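You operate a simulated robot arm through the tools that you are given. There is no shell and no other tool. Be economical: measure what you need, move in short steps, check, and stop when the job is done.

The job below is to be done with a simulated robot arm. You get a single attempt, and the scene is never put back.

JOB
Swap the collar on the post for the one on the set-up card.
Fine: old collar into the tray pocket marked COLLAR; clamp locked again; gauge arm stays out; leave ZERO; the tray stays put.

The check looks at the end state, three seconds after you hand in, the way a careful person would. Anything else that was tipped, shoved, dropped, spilled or broken makes it a failure.

ROBOT AND FRAMES
A 7-joint arm with a two-finger parallel gripper, fixed in place. Base frame: the origin is at the foot of the arm, x ahead of it, y to its left, z up; the work surface is at about z = 0. Lengths are in mm, angles in degrees, forces in N, time in s.
With the tool pointing down near the work surface it reaches from about 240 to 620 mm from the base axis. Its first joint turns from -66.0 to 66.0 degrees. Payload 2.6 kg.
The tool frame sits at the grasp point between the pads (the TCP): z along the fingers, y along the line on which they close. The tips reach 30 mm beyond it. Largest opening 94 mm; finger width 28, thickness 10; the body of the gripper, 50 by 96 mm, starts 55 mm behind the TCP.
Orientation is told as [roll, pitch, yaw] about the base's x, y, z axes, in that order, counted from this pose: with the fingers straight down and closing along the base's y, the tool's x points along the base's -x, its y along +y and its z along -z.

CONTROLS
- The arm moves only by the tool apply_moves. Its argument "increments" is a list that holds one entry, the list of rows, each a list of 7 numbers: the shift along the tool's x, y, z in units of 300 mm (1.0 is 300 mm), then the turn, a rotation vector about the tool's x, y, z in units of 90 degrees (1.0 is 90 degrees), then the closure in counts, from 0 (fully open) to 255 (shut). In form: [[[x, y, z, wx, wy, wz, hand], ...]]. A call has 1 to 20 rows; each row is the pose to reach, as a shift and turn from the pose commanded when the call began, along the tool's axes at that moment. A call with a number of a shift or a turn outside -1 to 1 is refused whole. Rows are played at 5 a second. More than 50 mm and 8.6 degrees between two rows, or a gripper value outside its range, and nothing of the call is played. Where a pose cannot be reached the arm comes as near as it can. A force on the tool above 70 N (or 10 N above the force at the start of the call, whichever is more), or a blocked arm, ends the call early, and 0.2 s more pass. The fingers move at their own pace (about 72 mm/s each) and stop on an object; they squeeze with about 44 N. The grip force told is the motor's: it shows also when the fingers shut on nothing. Time passes only in rows, and 0.2 s behind the last, so rows that repeat a pose let the fingers close. The reply holds the time, the measured pose of the TCP, the force on the tool along the base axes, the opening and the grip force, in the units named above and with some noise, and new pictures: "show" is both (left out), scene, wrist or none.
- Cameras (640 x 400 px; columns grow to the right, rows downward): "scene" is fixed at [36.6, 432.9, 563.4]; the picture's right is [-0.76, -0.65, 0.00], its down [-0.37, 0.44, -0.82] and it looks along [0.53, -0.62, -0.57] (base axes); focal length 308 px, centre (320, 200). "wrist" rides on the gripper at [76, 14, -102] in the tool frame; the picture's right is [-0.18, 0.98, 0.00], its down [-0.75, -0.14, -0.64] and it looks along [-0.63, -0.12, 0.77] (tool axes); focal length 243 px, centre (320, 200). There is no depth. A picture from a camera that has moved, and an enlarged one, comes with that camera's place and axes in the base frame and with its lens.
- close_up(camera, box): a new picture of the part [left, top, right, bottom] of that camera's present view, enlarged. The clock stands still meanwhile.
- job_done(): hands the job in; it is judged then, once.

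Go step by step. Nothing tells you positions but the pictures and the camera data: compare them with the known pose of the tool, close in by small moves and look again before you grip or let go. The budget is 120 turns and 200 pictures, counting those below and the enlarged ones. Unless the task says otherwise, let go and move clear before handing in, and close with one line.

The tools are called after "Emit:" as a command line: name --argument value ..., lists and objects as JSON in quotes. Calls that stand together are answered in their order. apply_moves: Moves the arm, as the interface text tells. Its arguments: {"type":"object","properties":{"increments":{"type":"array","items":{"type":"array","items":{"type":"array","items":{"type":"number"}}}},"show":{"type":"string","enum":["both","scene","wrist","none"]}},"required":["increments"]} The other tools are called the same way: close_up (camera, box) takes an enlarged picture of a part of a camera's view; job_done () hands the job in.

At the start:

```text
clock: 0.0
position: [377.5, -6.4, 351.8]
ee_rot: [0.0, 0.0, 0.0]
force: [0.4, 0.3, 0.3]
gripper_width: 94.1
finger_force: 0.0
```

scene: 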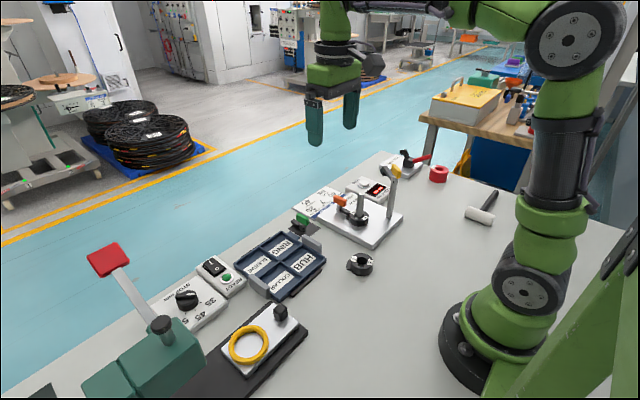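
wrist: 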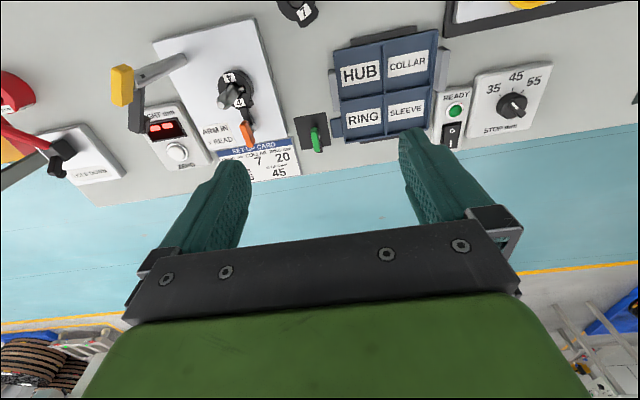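

I see a fixture with a post, clamp lever and gauge arm, a set-up card, a tray with marked pockets, and loose collars. I'll look closely at the card and fixture before moving.

Emit:
close_up --camera "wrist" --box '[100, 0, 320, 190]'

Emit:
close_up --camera "scene" --box '[290, 140, 510, 290]'

Emit:
close_up --camera "scene" --box '[140, 200, 340, 390]'

Emit:
close_up --camera "wrist" --box '[200, 110, 310, 190]'

```text
2.11 times, centred on (210, 95) of wrist
camera zoom: at [302.1, 7.9, 454.5], right [0.18, 0.98, 0.0], down [0.75, -0.14, 0.64], along [0.63, -0.12, -0.77], focal length 511 px, centre (552, 421)
```

zoom: 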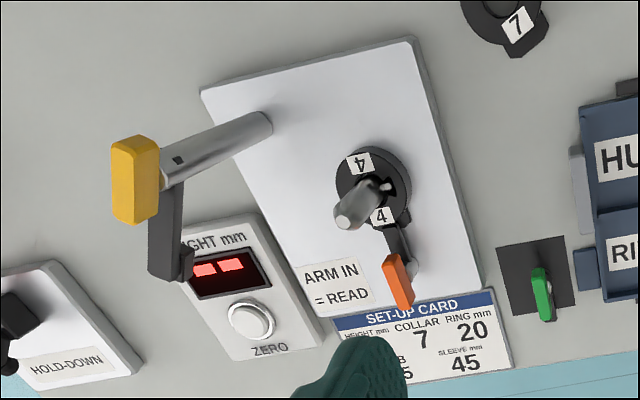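

```text
2.67 times, centred on (400, 215) of scene
camera zoom: at [36.6, 432.9, 563.4], right [-0.76, -0.65, 0.0], down [-0.37, 0.44, -0.82], along [0.53, -0.62, -0.57], focal length 822 px, centre (107, 160)
```

zoom: 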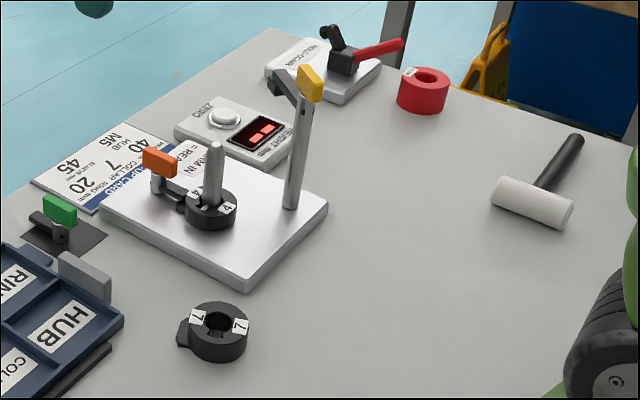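

```text
2.11 times, centred on (240, 295) of scene
camera zoom: at [36.6, 432.9, 563.4], right [-0.76, -0.65, 0.0], down [-0.37, 0.44, -0.82], along [0.53, -0.62, -0.57], focal length 648 px, centre (488, 0)
```

zoom: 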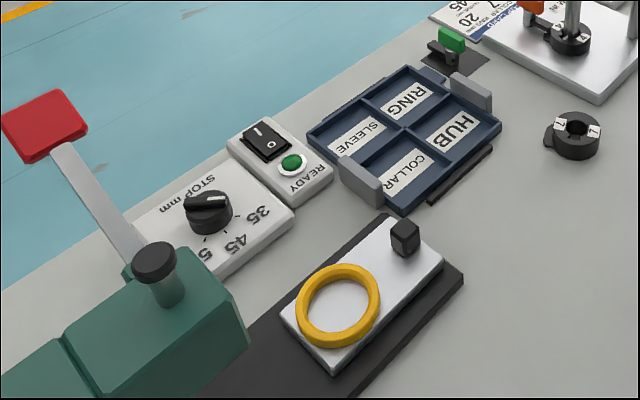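

```text
5.00 times, centred on (255, 150) of wrist
camera zoom: at [302.1, 7.9, 454.5], right [0.18, 0.98, 0.0], down [0.75, -0.14, 0.64], along [0.63, -0.12, -0.77], focal length 1213 px, centre (645, 450)
```

zoom: 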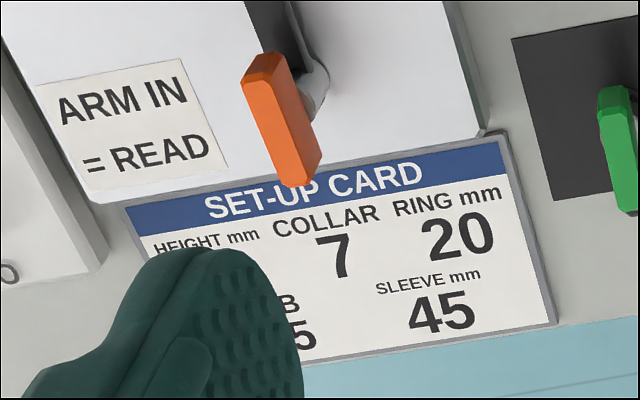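

The card asks for collar 7, which is loose on the bench near (299, -29). Collar 4 is on the post near (391, -153). I'll move to a better view of the fixture.

Emit:
apply_moves --increments '[[[0.04, -0.1, 0.08, 0, 0, 0, 0], [0.08, -0.2, 0.16, 0, 0, 0, 0], [0.12, -0.3, 0.25, 0, 0, 0, 0], [0.157, -0.447, 0.333, 0, 0, 0, 0], [0.157, -0.447, 0.333, 0, 0, 0, 0]]]' --show "both"

Emit:
close_up --camera "wrist" --box '[230, 40, 410, 190]'

Emit:
close_up --camera "scene" --box '[320, 160, 420, 250]'

```text
refused: row 4 steps farther than a row can; nothing moved
```

```text
2.67 times, centred on (320, 115) of wrist
camera zoom: at [302.1, 7.9, 454.5], right [0.18, 0.98, 0.0], down [0.75, -0.14, 0.64], along [0.63, -0.12, -0.77], focal length 647 px, centre (320, 427)
```

zoom: 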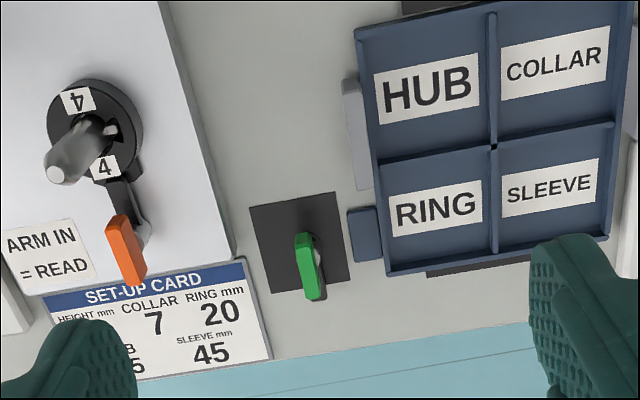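

```text
4.44 times, centred on (370, 205) of scene
camera zoom: at [36.6, 432.9, 563.4], right [-0.76, -0.65, 0.0], down [-0.37, 0.44, -0.82], along [0.53, -0.62, -0.57], focal length 1369 px, centre (98, 178)
```

zoom: 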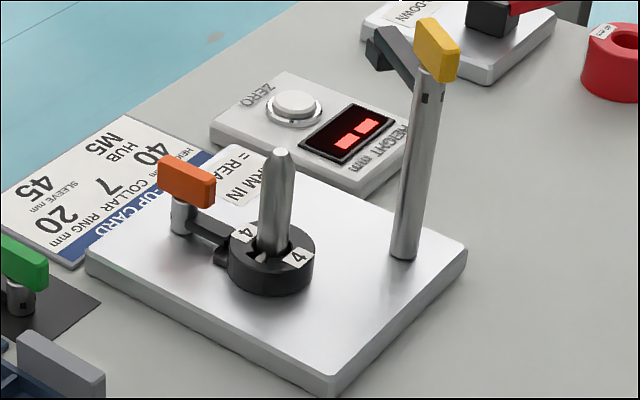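

The last row stepped too far, so I'll repeat with smaller steps.

Emit:
apply_moves --increments '[[[0.03, -0.09, 0.066, 0, 0, 0, 0], [0.06, -0.18, 0.133, 0, 0, 0, 0], [0.09, -0.27, 0.2, 0, 0, 0, 0], [0.12, -0.36, 0.266, 0, 0, 0, 0], [0.157, -0.447, 0.333, 0, 0, 0, 0], [0.157, -0.447, 0.333, 0, 0, 0, 0]]]' --show "wrist"

Emit:
close_up --camera "wrist" --box '[240, 50, 400, 180]'

```text
clock: 1.4
position: [329.6, -140.3, 252.8]
ee_rot: [0.0, 0.0, 0.0]
force: [-0.2, -0.1, -0.2]
gripper_width: 93.7
finger_force: 0.1
camera wrist: at [254.2, -126.7, 354.9], right [0.18, 0.98, 0.0], down [0.75, -0.14, 0.64], along [0.63, -0.12, -0.77], focal length 243 px, centre (320, 200)
```

wrist: 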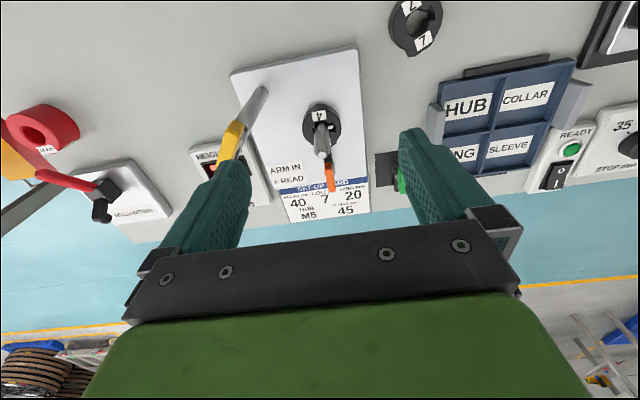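

```text
3.08 times, centred on (320, 115) of wrist
camera zoom: at [254.2, -126.7, 354.9], right [0.18, 0.98, 0.0], down [0.75, -0.14, 0.64], along [0.63, -0.12, -0.77], focal length 746 px, centre (320, 462)
```

zoom: 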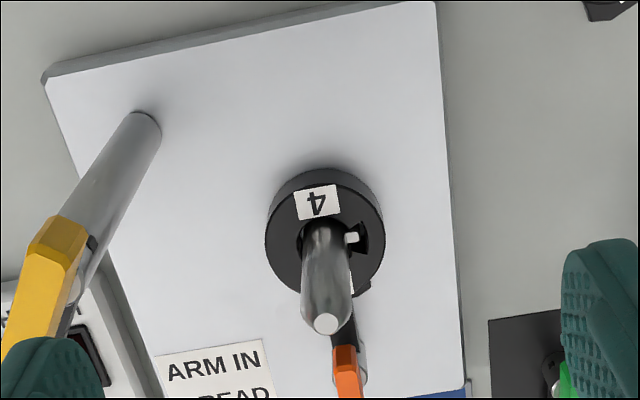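

The post is near (390, -150), top z≈110, with a key pin, and the orange clamp stem is near (461, -150). I'll zoom on the clamp details and the loose collar.

Emit:
close_up --camera "scene" --box '[342, 180, 400, 232]'

Emit:
close_up --camera "wrist" --box '[290, 90, 360, 210]'

Emit:
close_up --camera "scene" --box '[285, 205, 385, 285]'

Emit:
close_up --camera "wrist" --box '[370, 0, 590, 150]'

```text
7.69 times, centred on (371, 206) of scene
camera zoom: at [36.6, 432.9, 563.4], right [-0.76, -0.65, 0.0], down [-0.37, 0.44, -0.82], along [0.53, -0.62, -0.57], focal length 2370 px, centre (-72, 154)
```

zoom: 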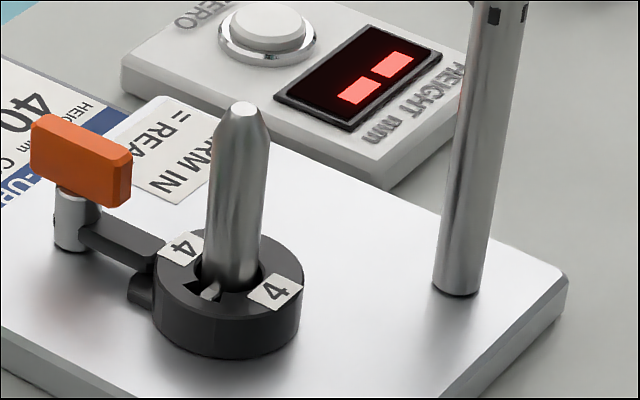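

```text
3.33 times, centred on (325, 150) of wrist
camera zoom: at [254.2, -126.7, 354.9], right [0.18, 0.98, 0.0], down [0.75, -0.14, 0.64], along [0.63, -0.12, -0.77], focal length 809 px, centre (303, 367)
```

zoom: 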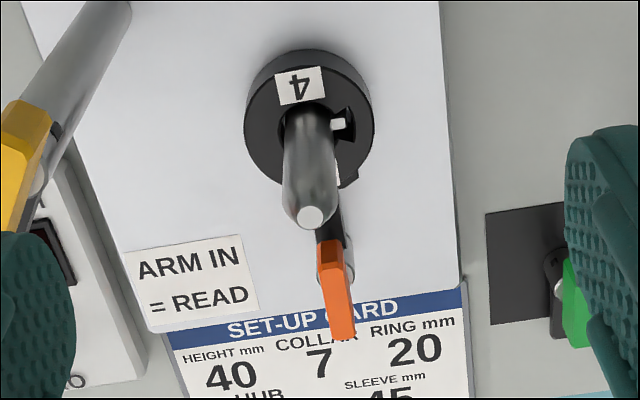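

```text
5.00 times, centred on (335, 245) of scene
camera zoom: at [36.6, 432.9, 563.4], right [-0.76, -0.65, 0.0], down [-0.37, 0.44, -0.82], along [0.53, -0.62, -0.57], focal length 1540 px, centre (245, -25)
```

zoom: 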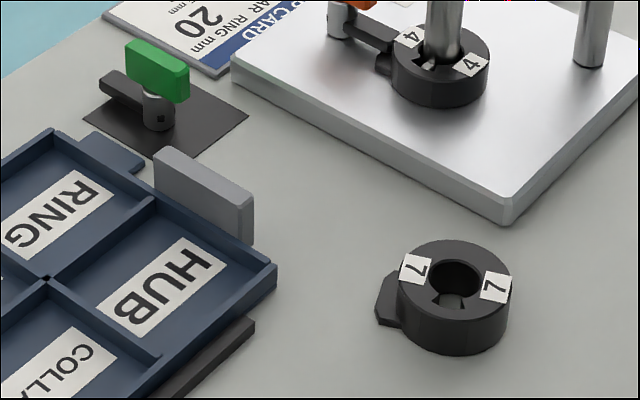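

```text
2.67 times, centred on (480, 75) of wrist
camera zoom: at [254.2, -126.7, 354.9], right [0.18, 0.98, 0.0], down [0.75, -0.14, 0.64], along [0.63, -0.12, -0.77], focal length 647 px, centre (-107, 533)
```

zoom: 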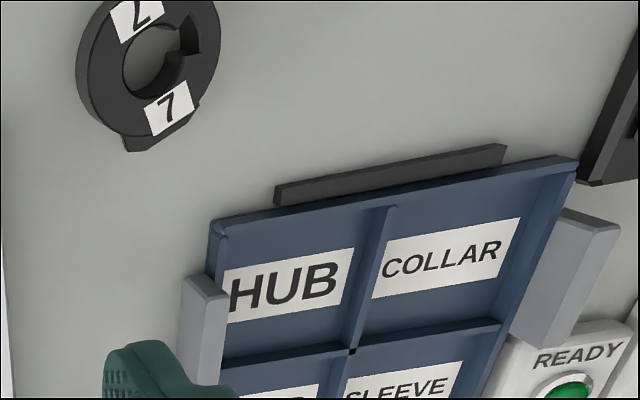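

Clamp arm and lug overlap is unclear. I'll turn the wrist 90° and look from the +y side at the clamp and collar.

Emit:
apply_moves --increments '[[[-0.028, 0.003, 0.018, 0, 0, 0.083, 0], [-0.056, 0.007, 0.035, 0, 0, 0.167, 0], [-0.083, 0.01, 0.053, 0, 0, 0.25, 0], [-0.111, 0.013, 0.07, 0, 0, 0.333, 0], [-0.139, 0.017, 0.088, 0, 0, 0.417, 0], [-0.167, 0.02, 0.105, 0, 0, 0.5, 0], [-0.194, 0.023, 0.123, 0, 0, 0.583, 0], [-0.222, 0.027, 0.14, 0, 0, 0.667, 0], [-0.25, 0.03, 0.158, 0, 0, 0.75, 0], [-0.278, 0.033, 0.175, 0, 0, 0.833, 0], [-0.305, 0.037, 0.193, 0, 0, 0.917, 0], [-0.333, 0.04, 0.21, 0, 0, 1, 0], [-0.333, 0.04, 0.21, 0, 0, 1, 0]]]' --show "wrist"

Emit:
close_up --camera "wrist" --box '[220, 30, 420, 180]'

```text
clock: 4.2
position: [430.2, -129.4, 189.5]
ee_rot: [0.0, -0.1, -90.1]
force: [-0.2, -0.3, -0.8]
gripper_width: 94.0
finger_force: 0.1
camera wrist: at [445.8, -53.2, 292.1], right [0.98, -0.19, 0.0], down [-0.14, -0.75, 0.64], along [-0.12, -0.63, -0.77], focal length 243 px, centre (320, 200)
```

wrist: 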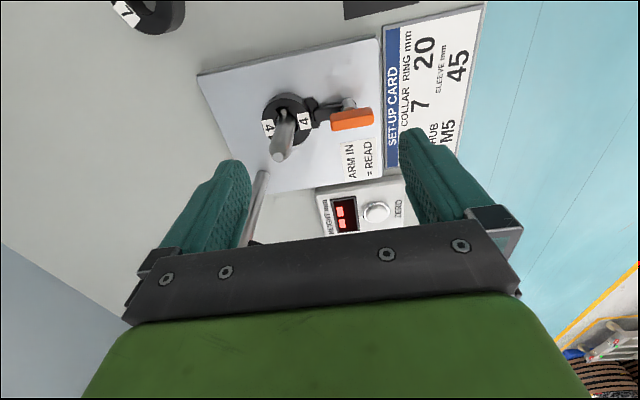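

```text
2.67 times, centred on (320, 105) of wrist
camera zoom: at [445.8, -53.2, 292.1], right [0.98, -0.19, 0.0], down [-0.14, -0.75, 0.64], along [-0.12, -0.63, -0.77], focal length 647 px, centre (320, 453)
```

zoom: 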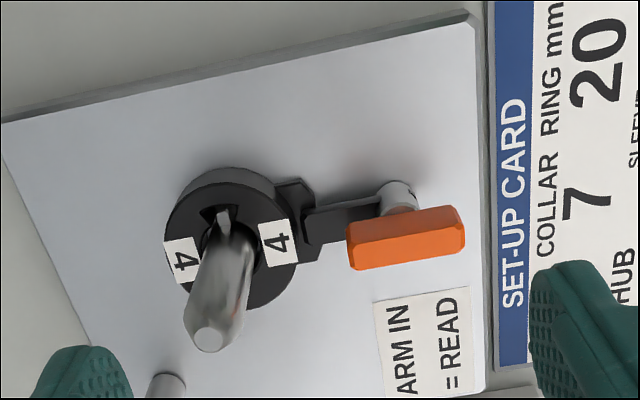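

The clamp arm lies over the collar's lug (pointing +x), with the key at +y. The handle is near (460, -149.5, 59). I'll return to yaw 0 above the handle and check.

Emit:
apply_moves --increments '[[[-0.006, 0.008, 0, 0, 0, -0.083, 0], [-0.011, 0.017, 0, 0, 0, -0.167, 0], [-0.017, 0.025, 0, 0, 0, -0.25, 0], [-0.023, 0.033, 0, 0, 0, -0.333, 0], [-0.028, 0.042, 0, 0, 0, -0.417, 0], [-0.034, 0.05, 0, 0, 0, -0.5, 0], [-0.04, 0.058, 0, 0, 0, -0.583, 0], [-0.045, 0.067, 0, 0, 0, -0.667, 0], [-0.051, 0.075, 0, 0, 0, -0.75, 0], [-0.057, 0.083, 0, 0, 0, -0.833, 0], [-0.062, 0.092, 0, 0, 0, -0.917, 60], [-0.067, 0.1, 0, 0, 0, -1, 100], [-0.067, 0.1, 0.1, 0, 0, -1, 120], [-0.067, 0.1, 0.2, 0, 0, -1, 120], [-0.067, 0.1, 0.2, 0, 0, -1, 120]]]' --show "both"

Emit:
close_up --camera "scene" --box '[320, 130, 420, 230]'

```text
clock: 7.4
position: [460.0, -148.9, 129.5]
ee_rot: [0.0, 0.0, 0.1]
force: [-0.3, 0.7, -0.7]
gripper_width: 49.7
finger_force: 0.0
camera wrist: at [384.9, -135.0, 231.1], right [0.18, 0.98, 0.0], down [0.75, -0.14, 0.64], along [0.63, -0.12, -0.77], focal length 243 px, centre (320, 200)
```

scene: 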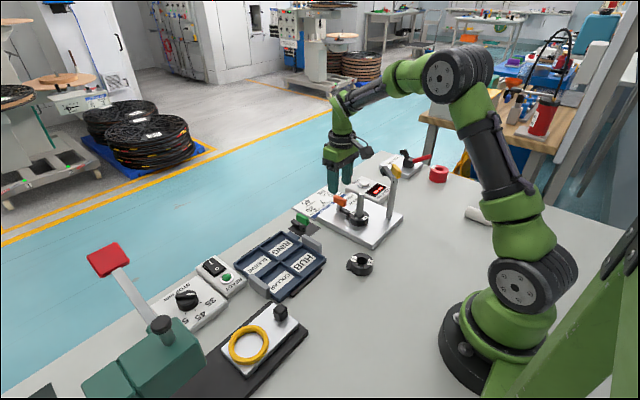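
wrist: 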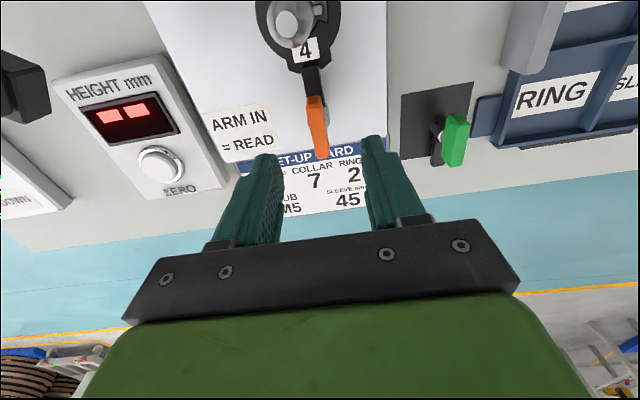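

```text
4.00 times, centred on (370, 180) of scene
camera zoom: at [36.6, 432.9, 563.4], right [-0.76, -0.65, 0.0], down [-0.37, 0.44, -0.82], along [0.53, -0.62, -0.57], focal length 1232 px, centre (120, 280)
```

zoom: 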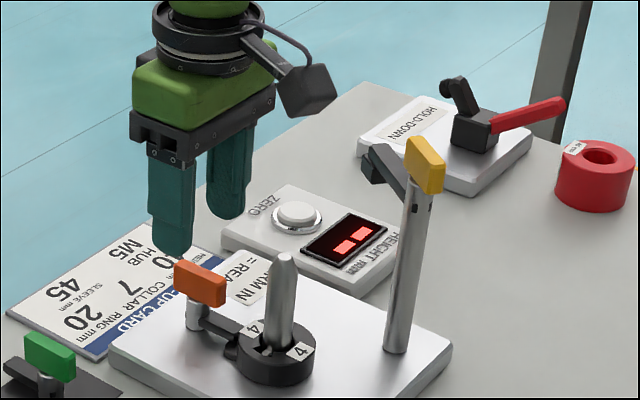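

The handle is centred between the fingers. I'll lower so the tips take just the handle, then close.

Emit:
apply_moves --increments '[[[0, -0.003, 0.08, 0, 0, 0, 120], [0, -0.003, 0.157, 0, 0, 0, 120], [0, -0.003, 0.157, 0, 0, 0, 120]]]' --show "wrist"

Emit:
close_up --camera "scene" --box '[320, 150, 400, 230]'

```text
clock: 8.2
position: [459.5, -150.0, 81.0]
ee_rot: [-0.1, 0.1, 0.0]
force: [0.2, 0.0, 0.5]
gripper_width: 49.9
finger_force: 0.1
camera wrist: at [384.9, -135.6, 183.6], right [0.18, 0.98, 0.0], down [0.75, -0.14, 0.64], along [0.63, -0.12, -0.77], focal length 243 px, centre (320, 200)
```

wrist: 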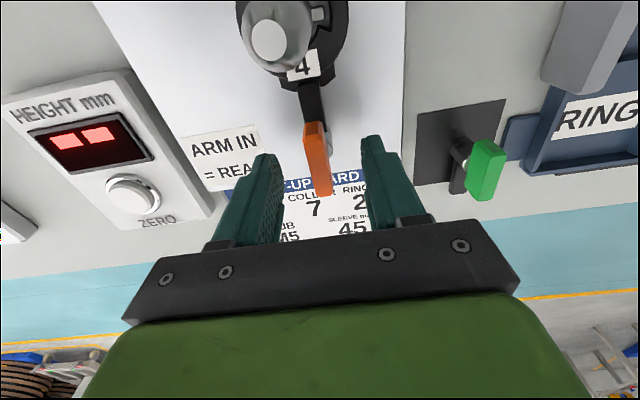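

```text
5.00 times, centred on (360, 190) of scene
camera zoom: at [36.6, 432.9, 563.4], right [-0.76, -0.65, 0.0], down [-0.37, 0.44, -0.82], along [0.53, -0.62, -0.57], focal length 1540 px, centre (120, 250)
```

zoom: 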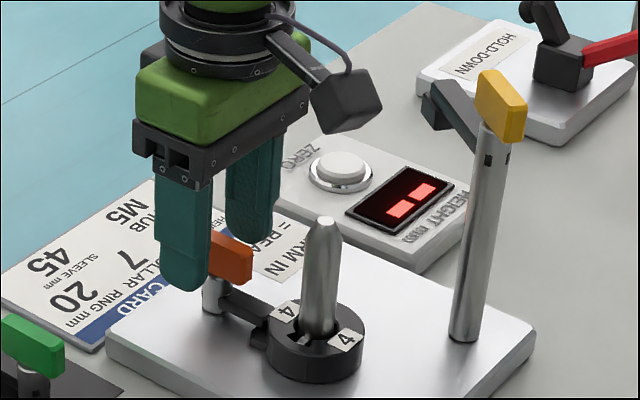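

The tips straddle the handle. Closing on it.

Emit:
apply_moves --increments '[[[0, 0, 0, 0, 0, 0, 255], [0, 0, 0, 0, 0, 0, 255], [0, 0, 0, 0, 0, 0, 255]]]' --show "wrist"

Emit:
close_up --camera "scene" --box '[320, 150, 400, 230]'

```text
clock: 9.0
position: [460.7, -150.0, 80.7]
ee_rot: [0.0, 0.0, 0.0]
force: [1.3, -1.2, -2.0]
gripper_width: 10.9
finger_force: 44.7
camera wrist: at [384.9, -135.7, 183.7], right [0.18, 0.98, 0.0], down [0.75, -0.14, 0.64], along [0.63, -0.12, -0.77], focal length 243 px, centre (320, 200)
```

wrist: 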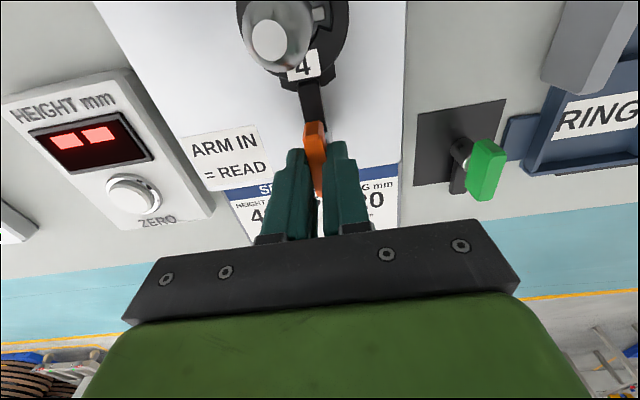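

```text
5.00 times, centred on (360, 190) of scene
camera zoom: at [36.6, 432.9, 563.4], right [-0.76, -0.65, 0.0], down [-0.37, 0.44, -0.82], along [0.53, -0.62, -0.57], focal length 1540 px, centre (120, 250)
```

zoom: 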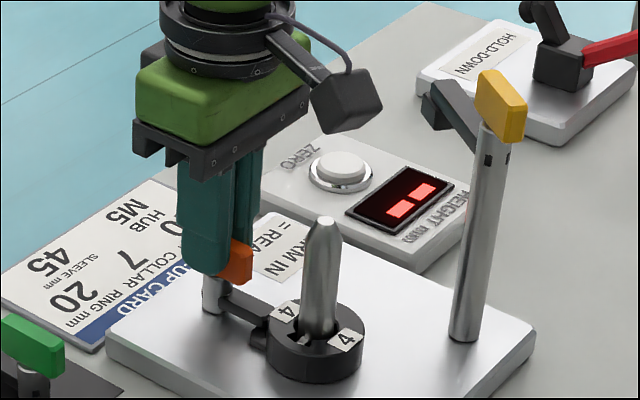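

Gripped (10.9 mm). I'll try a small turn of the handle, swinging the clamp arm toward +y.

Emit:
apply_moves --increments '[[[0, 0, 0, 0, 0, 0.06, 255], [0, 0, 0, 0, 0, 0.12, 255], [0, 0, 0, 0, 0, 0.18, 255], [0, 0, 0, 0, 0, 0.18, 255]]]' --show "wrist"

Emit:
close_up --camera "scene" --box '[320, 150, 400, 230]'

```text
clock: 10.0
position: [459.9, -150.3, 81.8]
ee_rot: [-0.2, 0.0, -16.1]
force: [4.1, -3.9, -6.5]
gripper_width: 18.1
finger_force: 45.4
camera wrist: at [391.9, -115.1, 183.9], right [0.45, 0.89, 0.0], down [0.69, -0.34, 0.64], along [0.57, -0.29, -0.77], focal length 243 px, centre (320, 200)
```

wrist: 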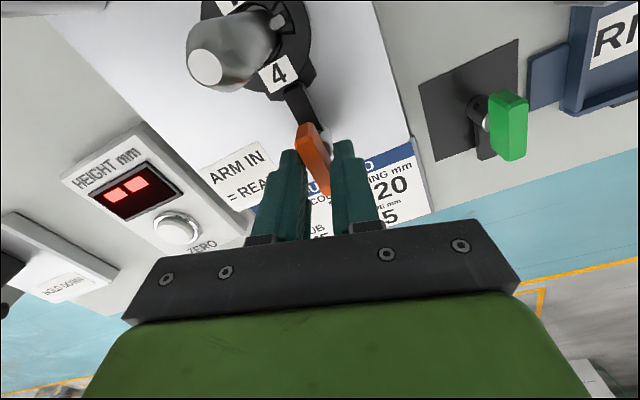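

```text
5.00 times, centred on (360, 190) of scene
camera zoom: at [36.6, 432.9, 563.4], right [-0.76, -0.65, 0.0], down [-0.37, 0.44, -0.82], along [0.53, -0.62, -0.57], focal length 1540 px, centre (120, 250)
```

zoom: 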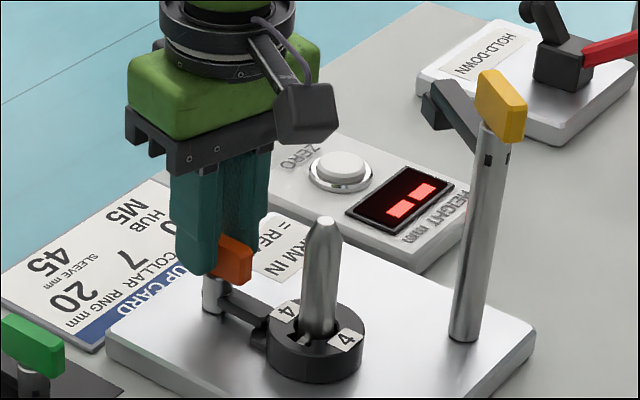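

The handle did not turn that way (the fingers were pried open), so it unlocks the other way. I'll turn back and try toward -y.

Emit:
apply_moves --increments '[[[0, 0, 0, 0, 0, -0.09, 255], [0, 0, 0, 0, 0, -0.18, 255], [0, 0, 0, 0, 0, -0.24, 255], [0, 0, 0, 0, 0, -0.3, 255], [0, 0, 0, 0, 0, -0.36, 255], [0, 0, 0, 0, 0, -0.36, 255]]]' --show "wrist"

Emit:
close_up --camera "scene" --box '[320, 150, 400, 230]'

```text
clock: 11.4
position: [459.4, -150.2, 81.1]
ee_rot: [0.1, 0.1, 16.2]
force: [-13.6, -1.2, -5.2]
gripper_width: 10.7
finger_force: 44.6
camera wrist: at [383.5, -157.3, 184.3], right [-0.1, 1.0, 0.0], down [0.76, 0.07, 0.64], along [0.64, 0.06, -0.77], focal length 243 px, centre (320, 200)
```

wrist: 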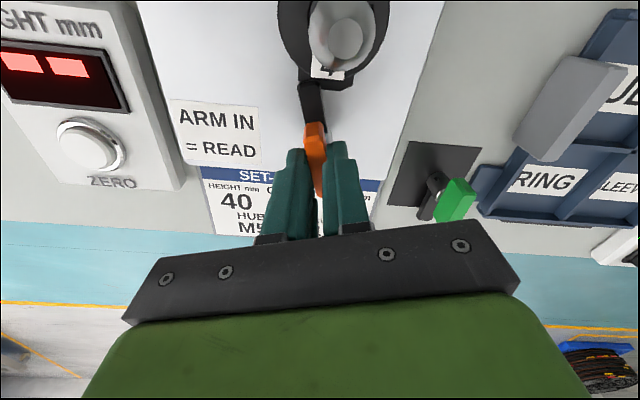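

```text
5.00 times, centred on (360, 190) of scene
camera zoom: at [36.6, 432.9, 563.4], right [-0.76, -0.65, 0.0], down [-0.37, 0.44, -0.82], along [0.53, -0.62, -0.57], focal length 1540 px, centre (120, 250)
```

zoom: 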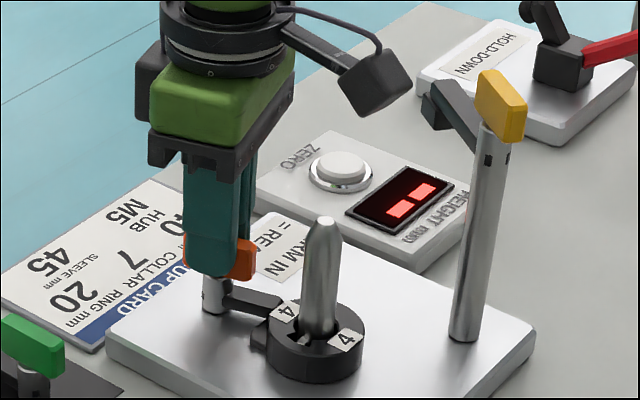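

It turns with the arm in this direction. I'll continue to about 90°.

Emit:
apply_moves --increments '[[[0, 0, 0, 0, 0, -0.08, 255], [0, 0, 0, 0, 0, -0.16, 255], [0, 0, 0, 0, 0, -0.24, 255], [0, 0, 0, 0, 0, -0.32, 255], [0, 0, 0, 0, 0, -0.4, 255], [0, 0, 0, 0, 0, -0.48, 255], [0, 0, 0, 0, 0, -0.48, 255]]]' --show "wrist"

Emit:
close_up --camera "scene" --box '[320, 150, 400, 230]'

```text
clock: 13.0
position: [458.4, -147.8, 81.5]
ee_rot: [0.2, 0.0, 59.5]
force: [-22.1, 5.9, 6.1]
gripper_width: 10.9
finger_force: 44.5
camera wrist: at [409.2, -207.5, 184.2], right [-0.75, 0.66, 0.0], down [0.51, 0.58, 0.64], along [0.42, 0.48, -0.77], focal length 243 px, centre (320, 200)
```

wrist: 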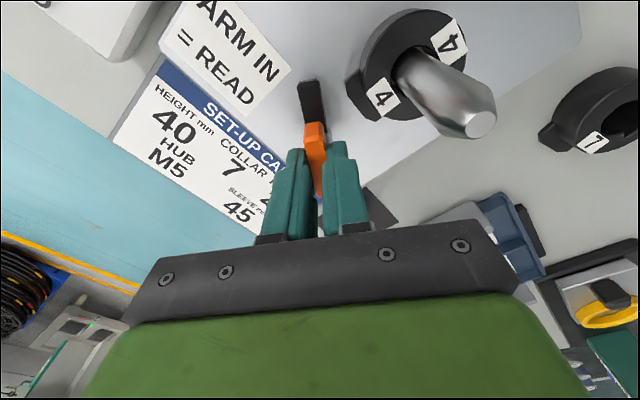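

```text
5.00 times, centred on (360, 190) of scene
camera zoom: at [36.6, 432.9, 563.4], right [-0.76, -0.65, 0.0], down [-0.37, 0.44, -0.82], along [0.53, -0.62, -0.57], focal length 1540 px, centre (120, 250)
```

zoom: 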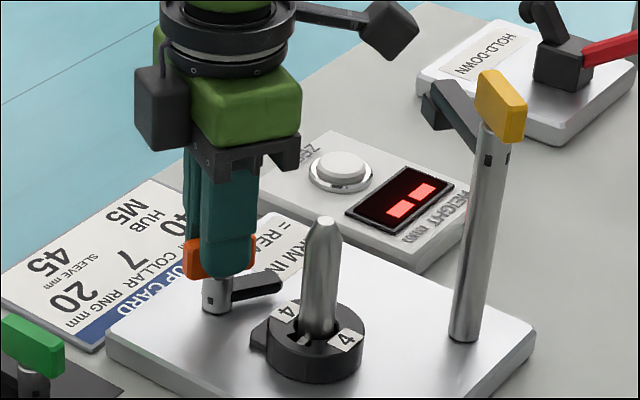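

The arm has cleared most of the lug. I'll continue to about 90° with a small relief shift.

Emit:
apply_moves --increments '[[[-0.001, 0.004, 0, 0, 0, -0.085, 255], [-0.002, 0.008, 0, 0, 0, -0.17, 255], [-0.002, 0.009, 0, 0, 0, -0.255, 255], [-0.002, 0.009, 0, 0, 0, -0.33, 255], [-0.002, 0.009, 0, 0, 0, -0.33, 255]]]' --show "none"

Emit:
close_up --camera "scene" --box '[320, 150, 400, 230]'

```text
clock: 14.2
position: [458.0, -149.5, 81.7]
ee_rot: [-0.1, 0.1, 89.2]
force: [-3.9, -12.1, -3.6]
gripper_width: 10.7
finger_force: 44.3
```

```text
5.00 times, centred on (360, 190) of scene
camera zoom: at [36.6, 432.9, 563.4], right [-0.76, -0.65, 0.0], down [-0.37, 0.44, -0.82], along [0.53, -0.62, -0.57], focal length 1540 px, centre (120, 250)
```

zoom: 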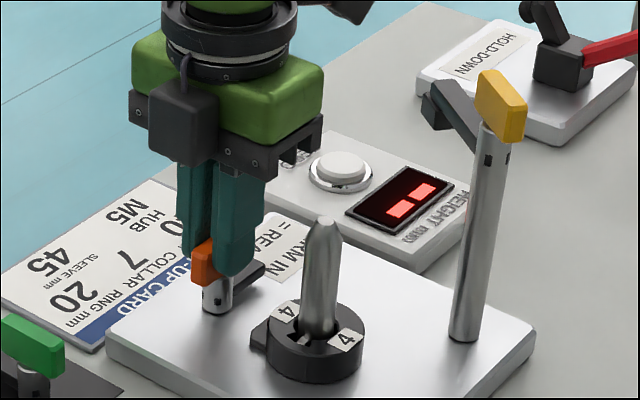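

The clamp arm is now swung fully clear. I'll release the handle and lift straight up.

Emit:
apply_moves --increments '[[[0, 0, 0, 0, 0, 0, 150], [0, 0, 0, 0, 0, 0, 120], [0, 0, 0, 0, 0, 0, 120], [0, 0, -0.1, 0, 0, 0, 120], [0, 0, -0.2, 0, 0, 0, 120], [0, 0, -0.3, 0, 0, 0, 120], [0, 0, -0.4, 0, 0, 0, 60], [0, 0, -0.4, 0, 0, 0, 0]]]' --show "wrist"

Emit:
close_up --camera "scene" --box '[320, 150, 400, 230]'

Emit:
close_up --camera "wrist" --box '[240, 0, 640, 200]'

```text
clock: 16.0
position: [456.7, -146.7, 203.4]
ee_rot: [0.0, 0.0, 89.1]
force: [-0.1, -0.1, 0.4]
gripper_width: 94.0
finger_force: 0.0
camera wrist: at [442.7, -222.5, 305.9], right [-0.98, 0.2, 0.0], down [0.15, 0.75, 0.64], along [0.13, 0.63, -0.77], focal length 243 px, centre (320, 200)
```

wrist: 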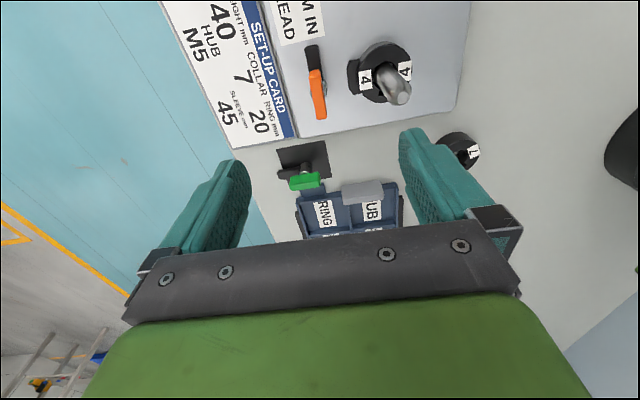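

```text
5.00 times, centred on (360, 190) of scene
camera zoom: at [36.6, 432.9, 563.4], right [-0.76, -0.65, 0.0], down [-0.37, 0.44, -0.82], along [0.53, -0.62, -0.57], focal length 1540 px, centre (120, 250)
```

zoom: 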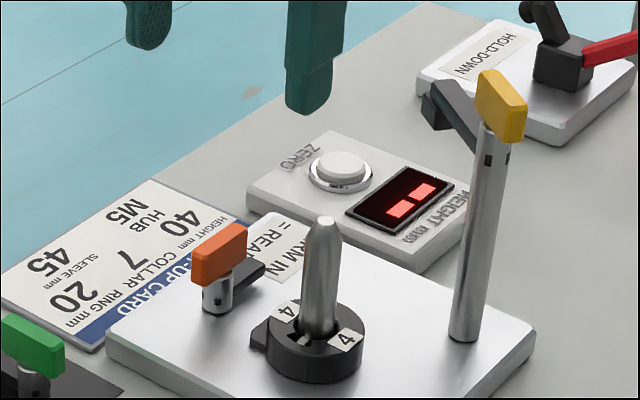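

```text
1.60 times, centred on (440, 100) of wrist
camera zoom: at [442.7, -222.5, 305.9], right [-0.98, 0.2, 0.0], down [0.15, 0.75, 0.64], along [0.13, 0.63, -0.77], focal length 388 px, centre (128, 360)
```

zoom: 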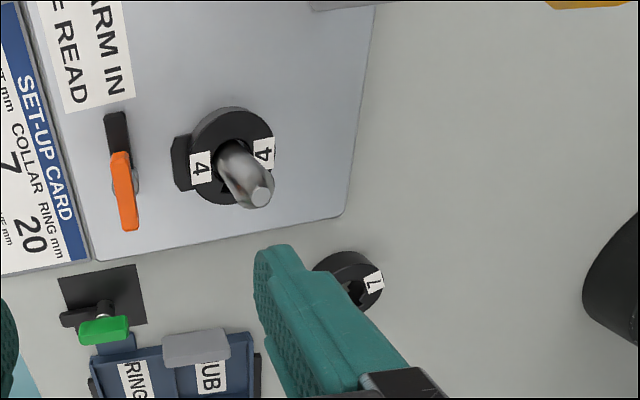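

The lever stayed open. Next I'll turn back to yaw 0 over the post.

Emit:
apply_moves --increments '[[[0.001, 0.014, 0, 0, 0, 0.083, 0], [0.002, 0.029, 0, 0, 0, 0.166, 0], [0.003, 0.043, 0, 0, 0, 0.25, 0], [0.004, 0.058, 0, 0, 0, 0.333, 0], [0.005, 0.072, 0, 0, 0, 0.416, 0], [0.006, 0.087, 0, 0, 0, 0.5, 0], [0.007, 0.101, 0, 0, 0, 0.583, 0], [0.008, 0.115, 0, 0, 0, 0.666, 0], [0.01, 0.13, 0, 0, 0, 0.75, 0], [0.011, 0.145, 0, 0, 0, 0.833, 0], [0.012, 0.16, 0, 0, 0, 0.916, 0], [0.013, 0.173, 0, 0, 0, 0.99, 0], [0.013, 0.173, 0, 0, 0, 0.99, 0]]]' --show "none"

Emit:
apply_moves --increments '[[[0, 0, 0, 0, 0.083, 0, 0], [0, 0, 0, 0, 0.167, 0, 0], [0, 0, 0, 0, 0.25, 0, 0], [0, 0, 0, 0, 0.333, 0, 0], [0, 0, 0, 0, 0.333, 0, 0]]]' --show "both"

```text
clock: 18.8
position: [405.9, -149.9, 202.2]
ee_rot: [0.0, 0.1, -0.2]
force: [0.6, 0.3, 0.7]
gripper_width: 93.8
finger_force: 0.1
```

```text
clock: 20.0
position: [406.6, -150.9, 201.6]
ee_rot: [0.0, 30.0, 0.1]
force: [0.5, -1.2, 0.6]
gripper_width: 94.1
finger_force: 0.0
camera wrist: at [392.7, -136.0, 328.7], right [0.16, 0.98, -0.09], down [0.97, -0.14, 0.18], along [0.16, -0.12, -0.98], focal length 243 px, centre (320, 200)
```

scene: 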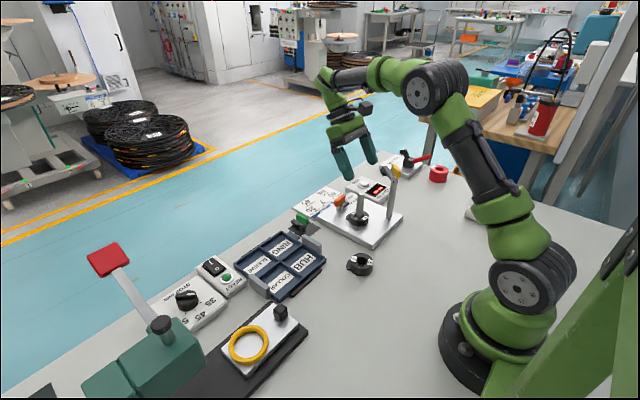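
wrist: 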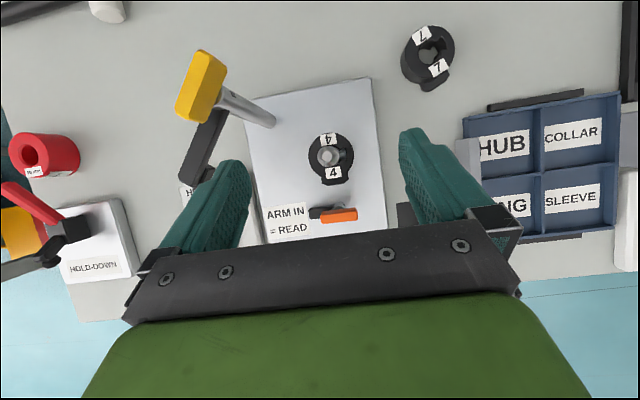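

This near-vertical view is good for measuring. I'll zoom on the collar on the post, the loose collar, and the tray.

Emit:
close_up --camera "wrist" --box '[280, 110, 400, 230]'

Emit:
close_up --camera "wrist" --box '[380, 10, 480, 110]'

Emit:
close_up --camera "wrist" --box '[440, 70, 640, 250]'

```text
3.33 times, centred on (340, 170) of wrist
camera zoom: at [392.7, -136.0, 328.7], right [0.16, 0.98, -0.09], down [0.97, -0.14, 0.18], along [0.16, -0.12, -0.98], focal length 809 px, centre (253, 300)
```

zoom: 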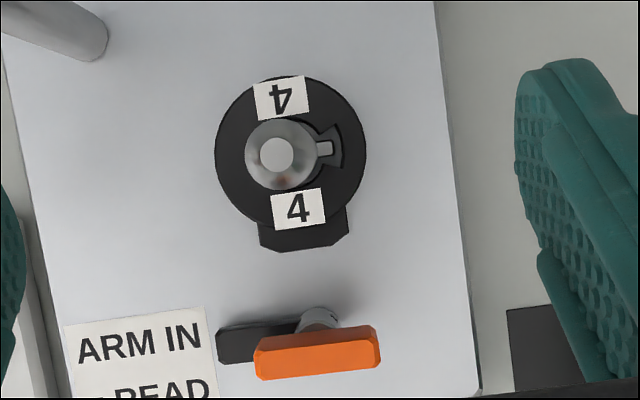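

```text
4.00 times, centred on (430, 60) of wrist
camera zoom: at [392.7, -136.0, 328.7], right [0.16, 0.98, -0.09], down [0.97, -0.14, 0.18], along [0.16, -0.12, -0.98], focal length 970 px, centre (-120, 760)
```

zoom: 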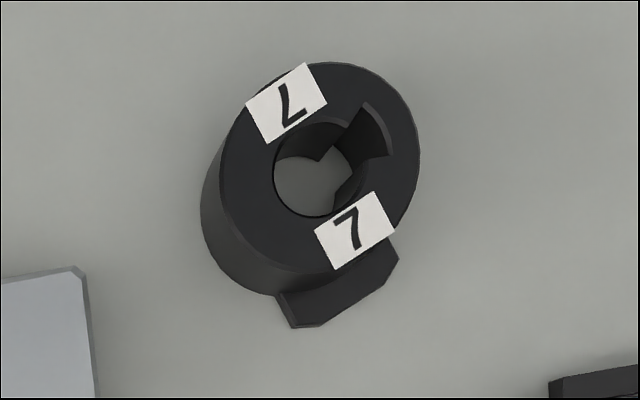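

```text
2.22 times, centred on (540, 160) of wrist
camera zoom: at [392.7, -136.0, 328.7], right [0.16, 0.98, -0.09], down [0.97, -0.14, 0.18], along [0.16, -0.12, -0.98], focal length 539 px, centre (-169, 289)
```

zoom: 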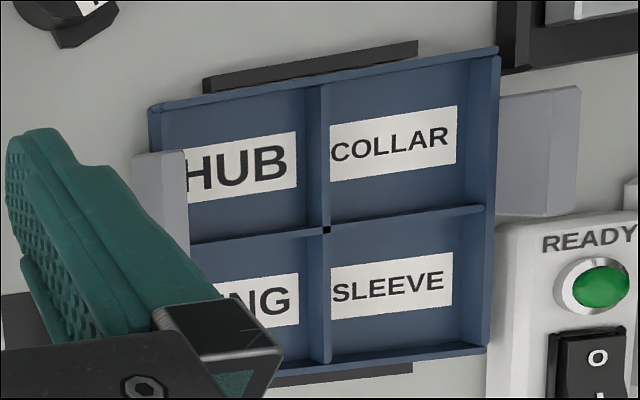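

Post axis ≈ (390.5, -150.2), top ≈ 111; collar 4's lug points at 0°, collar 7 is at (297, -27) with its lug at about 23°. With the hand leaning 30° the body clears the post. I'll lower around collar 4, stopping a bit above first.

Emit:
apply_moves --increments '[[[-0.05, 0, 0.0875, 0, 0, 0, 0], [-0.1, 0, 0.175, 0, 0, 0, 0], [-0.15, 0, 0.2625, 0, 0, 0, 0], [-0.18, 0, 0.316, 0, 0, 0, 0], [-0.18, 0, 0.316, 0, 0, 0, 60]]]' --show "wrist"

Emit:
close_up --camera "scene" --box '[300, 140, 420, 240]'

```text
clock: 21.2
position: [405.5, -152.0, 92.7]
ee_rot: [0.1, 30.0, -0.1]
force: [0.2, -0.7, 0.2]
gripper_width: 71.8
finger_force: 0.1
camera wrist: at [391.5, -136.8, 218.3], right [0.16, 0.98, -0.09], down [0.97, -0.14, 0.18], along [0.16, -0.12, -0.98], focal length 243 px, centre (320, 200)
```

wrist: 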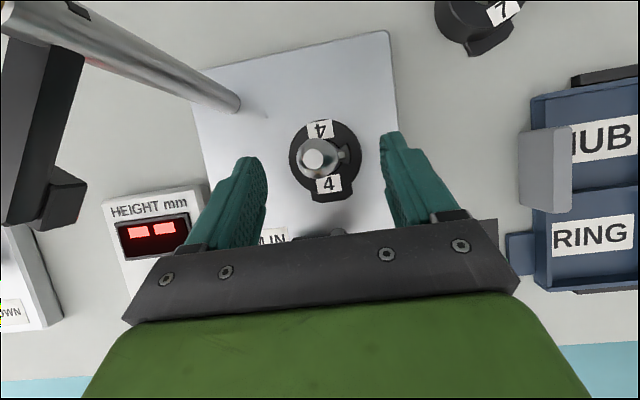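

```text
4.00 times, centred on (360, 190) of scene
camera zoom: at [36.6, 432.9, 563.4], right [-0.76, -0.65, 0.0], down [-0.37, 0.44, -0.82], along [0.53, -0.62, -0.57], focal length 1232 px, centre (160, 240)
```

zoom: 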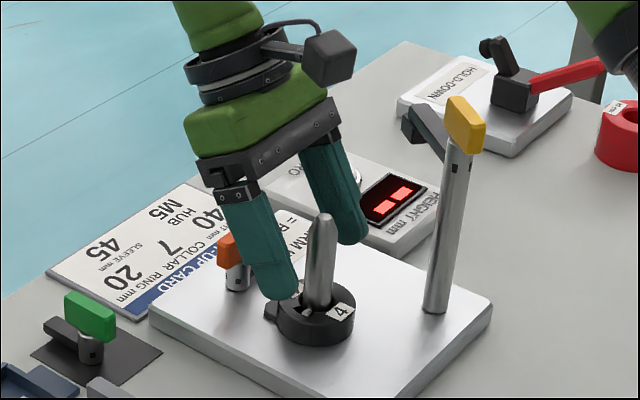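

Aligned; I'll lower the last 41 mm around the collar, not yet closing.

Emit:
apply_moves --increments '[[[-0.023, 0.002, 0.04, 0, 0, 0, 60], [-0.046, 0.002, 0.08, 0, 0, 0, 60], [-0.06, 0.002, 0.104, 0, 0, 0, 60], [-0.068, 0.002, 0.118, 0, 0, 0, 60], [-0.068, 0.002, 0.118, 0, 0, 0, 60]]]' --show "wrist"

Emit:
close_up --camera "scene" --box '[320, 160, 420, 240]'

```text
clock: 22.4
position: [405.0, -150.4, 53.2]
ee_rot: [0.0, 29.7, 0.0]
force: [-4.1, 1.7, 13.5]
gripper_width: 72.2
finger_force: 0.2
camera wrist: at [391.3, -135.8, 179.6], right [0.16, 0.98, -0.09], down [0.97, -0.14, 0.18], along [0.16, -0.12, -0.98], focal length 243 px, centre (320, 200)
```

wrist: 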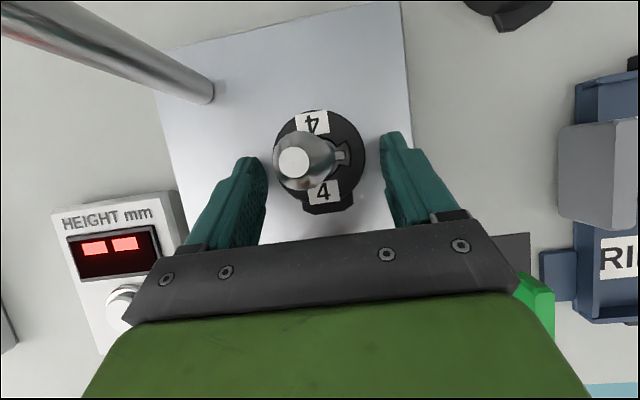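

```text
5.00 times, centred on (370, 200) of scene
camera zoom: at [36.5, 432.9, 563.4], right [-0.76, -0.65, 0.0], down [-0.37, 0.44, -0.82], along [0.53, -0.62, -0.57], focal length 1540 px, centre (70, 200)
```

zoom: 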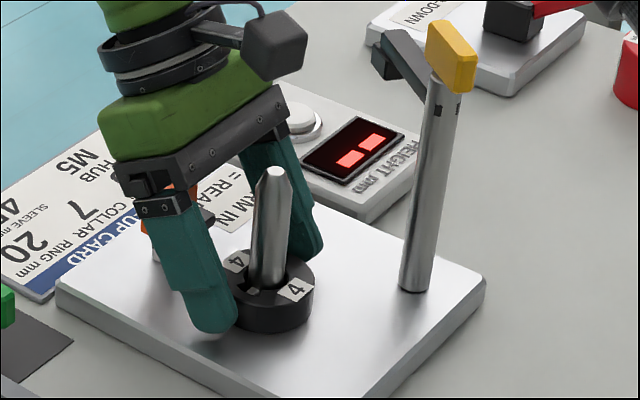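

There's light contact (13 N) at the bottom. I'll raise 4 mm and then close on the collar.

Emit:
apply_moves --increments '[[[0.007, 0, -0.0115, 0, 0, 0, 60], [0.007, 0, -0.0115, 0, 0, 0, 60], [0.007, 0, -0.0115, 0, 0, 0, 255], [0.007, 0, -0.0115, 0, 0, 0, 255], [0.007, 0, -0.0115, 0, 0, 0, 255]]]' --show "wrist"

Emit:
close_up --camera "scene" --box '[320, 160, 420, 240]'

```text
clock: 23.6
position: [404.1, -149.7, 55.5]
ee_rot: [0.0, 30.0, 0.0]
force: [0.9, 0.0, -0.1]
gripper_width: 53.2
finger_force: 43.8
camera wrist: at [391.7, -135.6, 182.7], right [0.16, 0.98, -0.09], down [0.97, -0.14, 0.18], along [0.16, -0.12, -0.98], focal length 243 px, centre (320, 200)
```

wrist: 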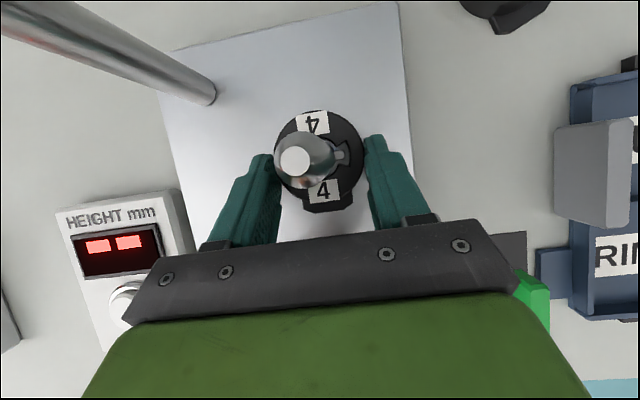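

```text
5.00 times, centred on (370, 200) of scene
camera zoom: at [36.6, 432.9, 563.4], right [-0.76, -0.65, 0.0], down [-0.37, 0.44, -0.82], along [0.53, -0.62, -0.57], focal length 1540 px, centre (70, 200)
```

zoom: 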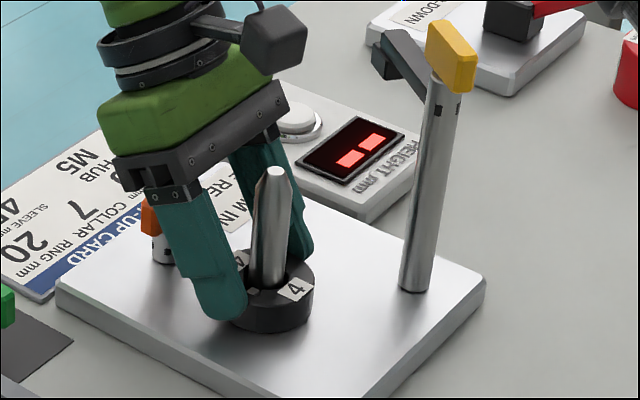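

Gripped collar 4 at 53.2 mm with no side force. I'll lift straight up along the post.

Emit:
apply_moves --increments '[[[0.0083, 0, -0.0144, 0, 0, 0, 255], [0.0167, 0, -0.0289, 0, 0, 0, 255], [0.025, 0, -0.0433, 0, 0, 0, 255], [0.0333, 0, -0.0577, 0, 0, 0, 255], [0.05, 0, -0.0866, 0, 0, 0, 255], [0.0667, 0, -0.1155, 0, 0, 0, 255], [0.0833, 0, -0.1443, 0, 0, 0, 255], [0.1, 0, -0.1732, 0, 0, 0, 255], [0.1167, 0, -0.2021, 0, 0, 0, 255], [0.1333, 0, -0.2309, 0, 0, 0, 255], [0.15, 0, -0.2598, 0, 0, 0, 255], [0.1833, 0, -0.3175, 0, 0, 0, 255], [0.1833, 0, -0.3175, 0, 0, 0, 255]]]' --show "both"

Emit:
close_up --camera "scene" --box '[300, 120, 420, 240]'

```text
clock: 24.8
position: [406.8, -149.6, 73.8]
ee_rot: [0.2, 30.1, 1.0]
force: [2.3, -1.2, -3.8]
gripper_width: 21.2
finger_force: 45.2
stopped in row 5: the force on the tool passed its limit (the readings are from after the stop); the commanded pose is now the measured one
camera wrist: at [392.1, -136.1, 201.5], right [0.14, 0.99, -0.09], down [0.98, -0.13, 0.18], along [0.16, -0.11, -0.98], focal length 243 px, centre (320, 200)
```

scene: 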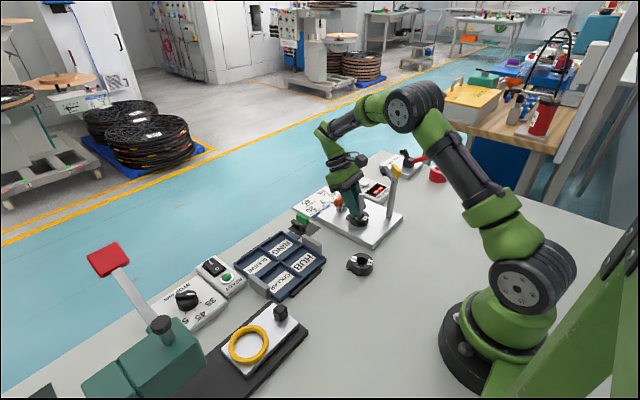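
wrist: 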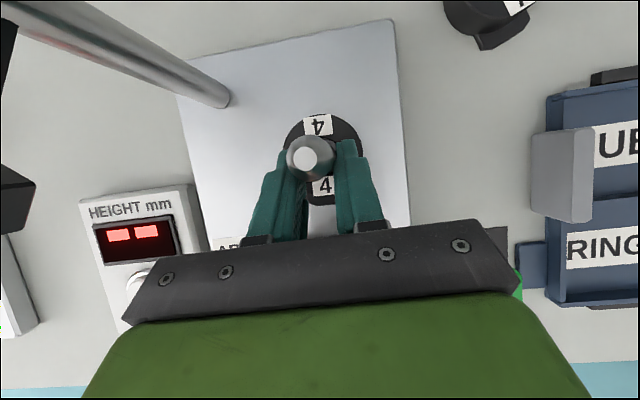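

```text
3.33 times, centred on (360, 180) of scene
camera zoom: at [36.6, 432.9, 563.4], right [-0.76, -0.65, 0.0], down [-0.37, 0.44, -0.82], along [0.53, -0.62, -0.57], focal length 1027 px, centre (187, 267)
```

zoom: 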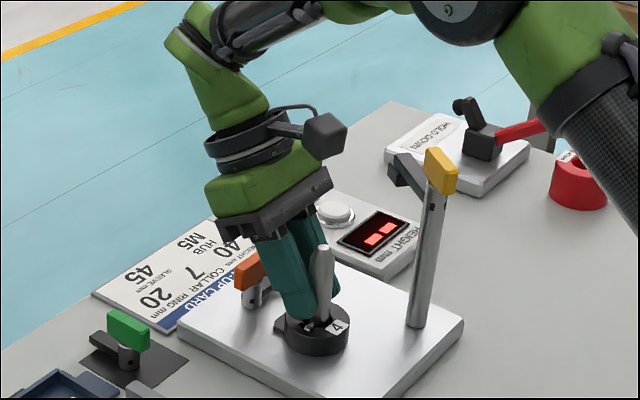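

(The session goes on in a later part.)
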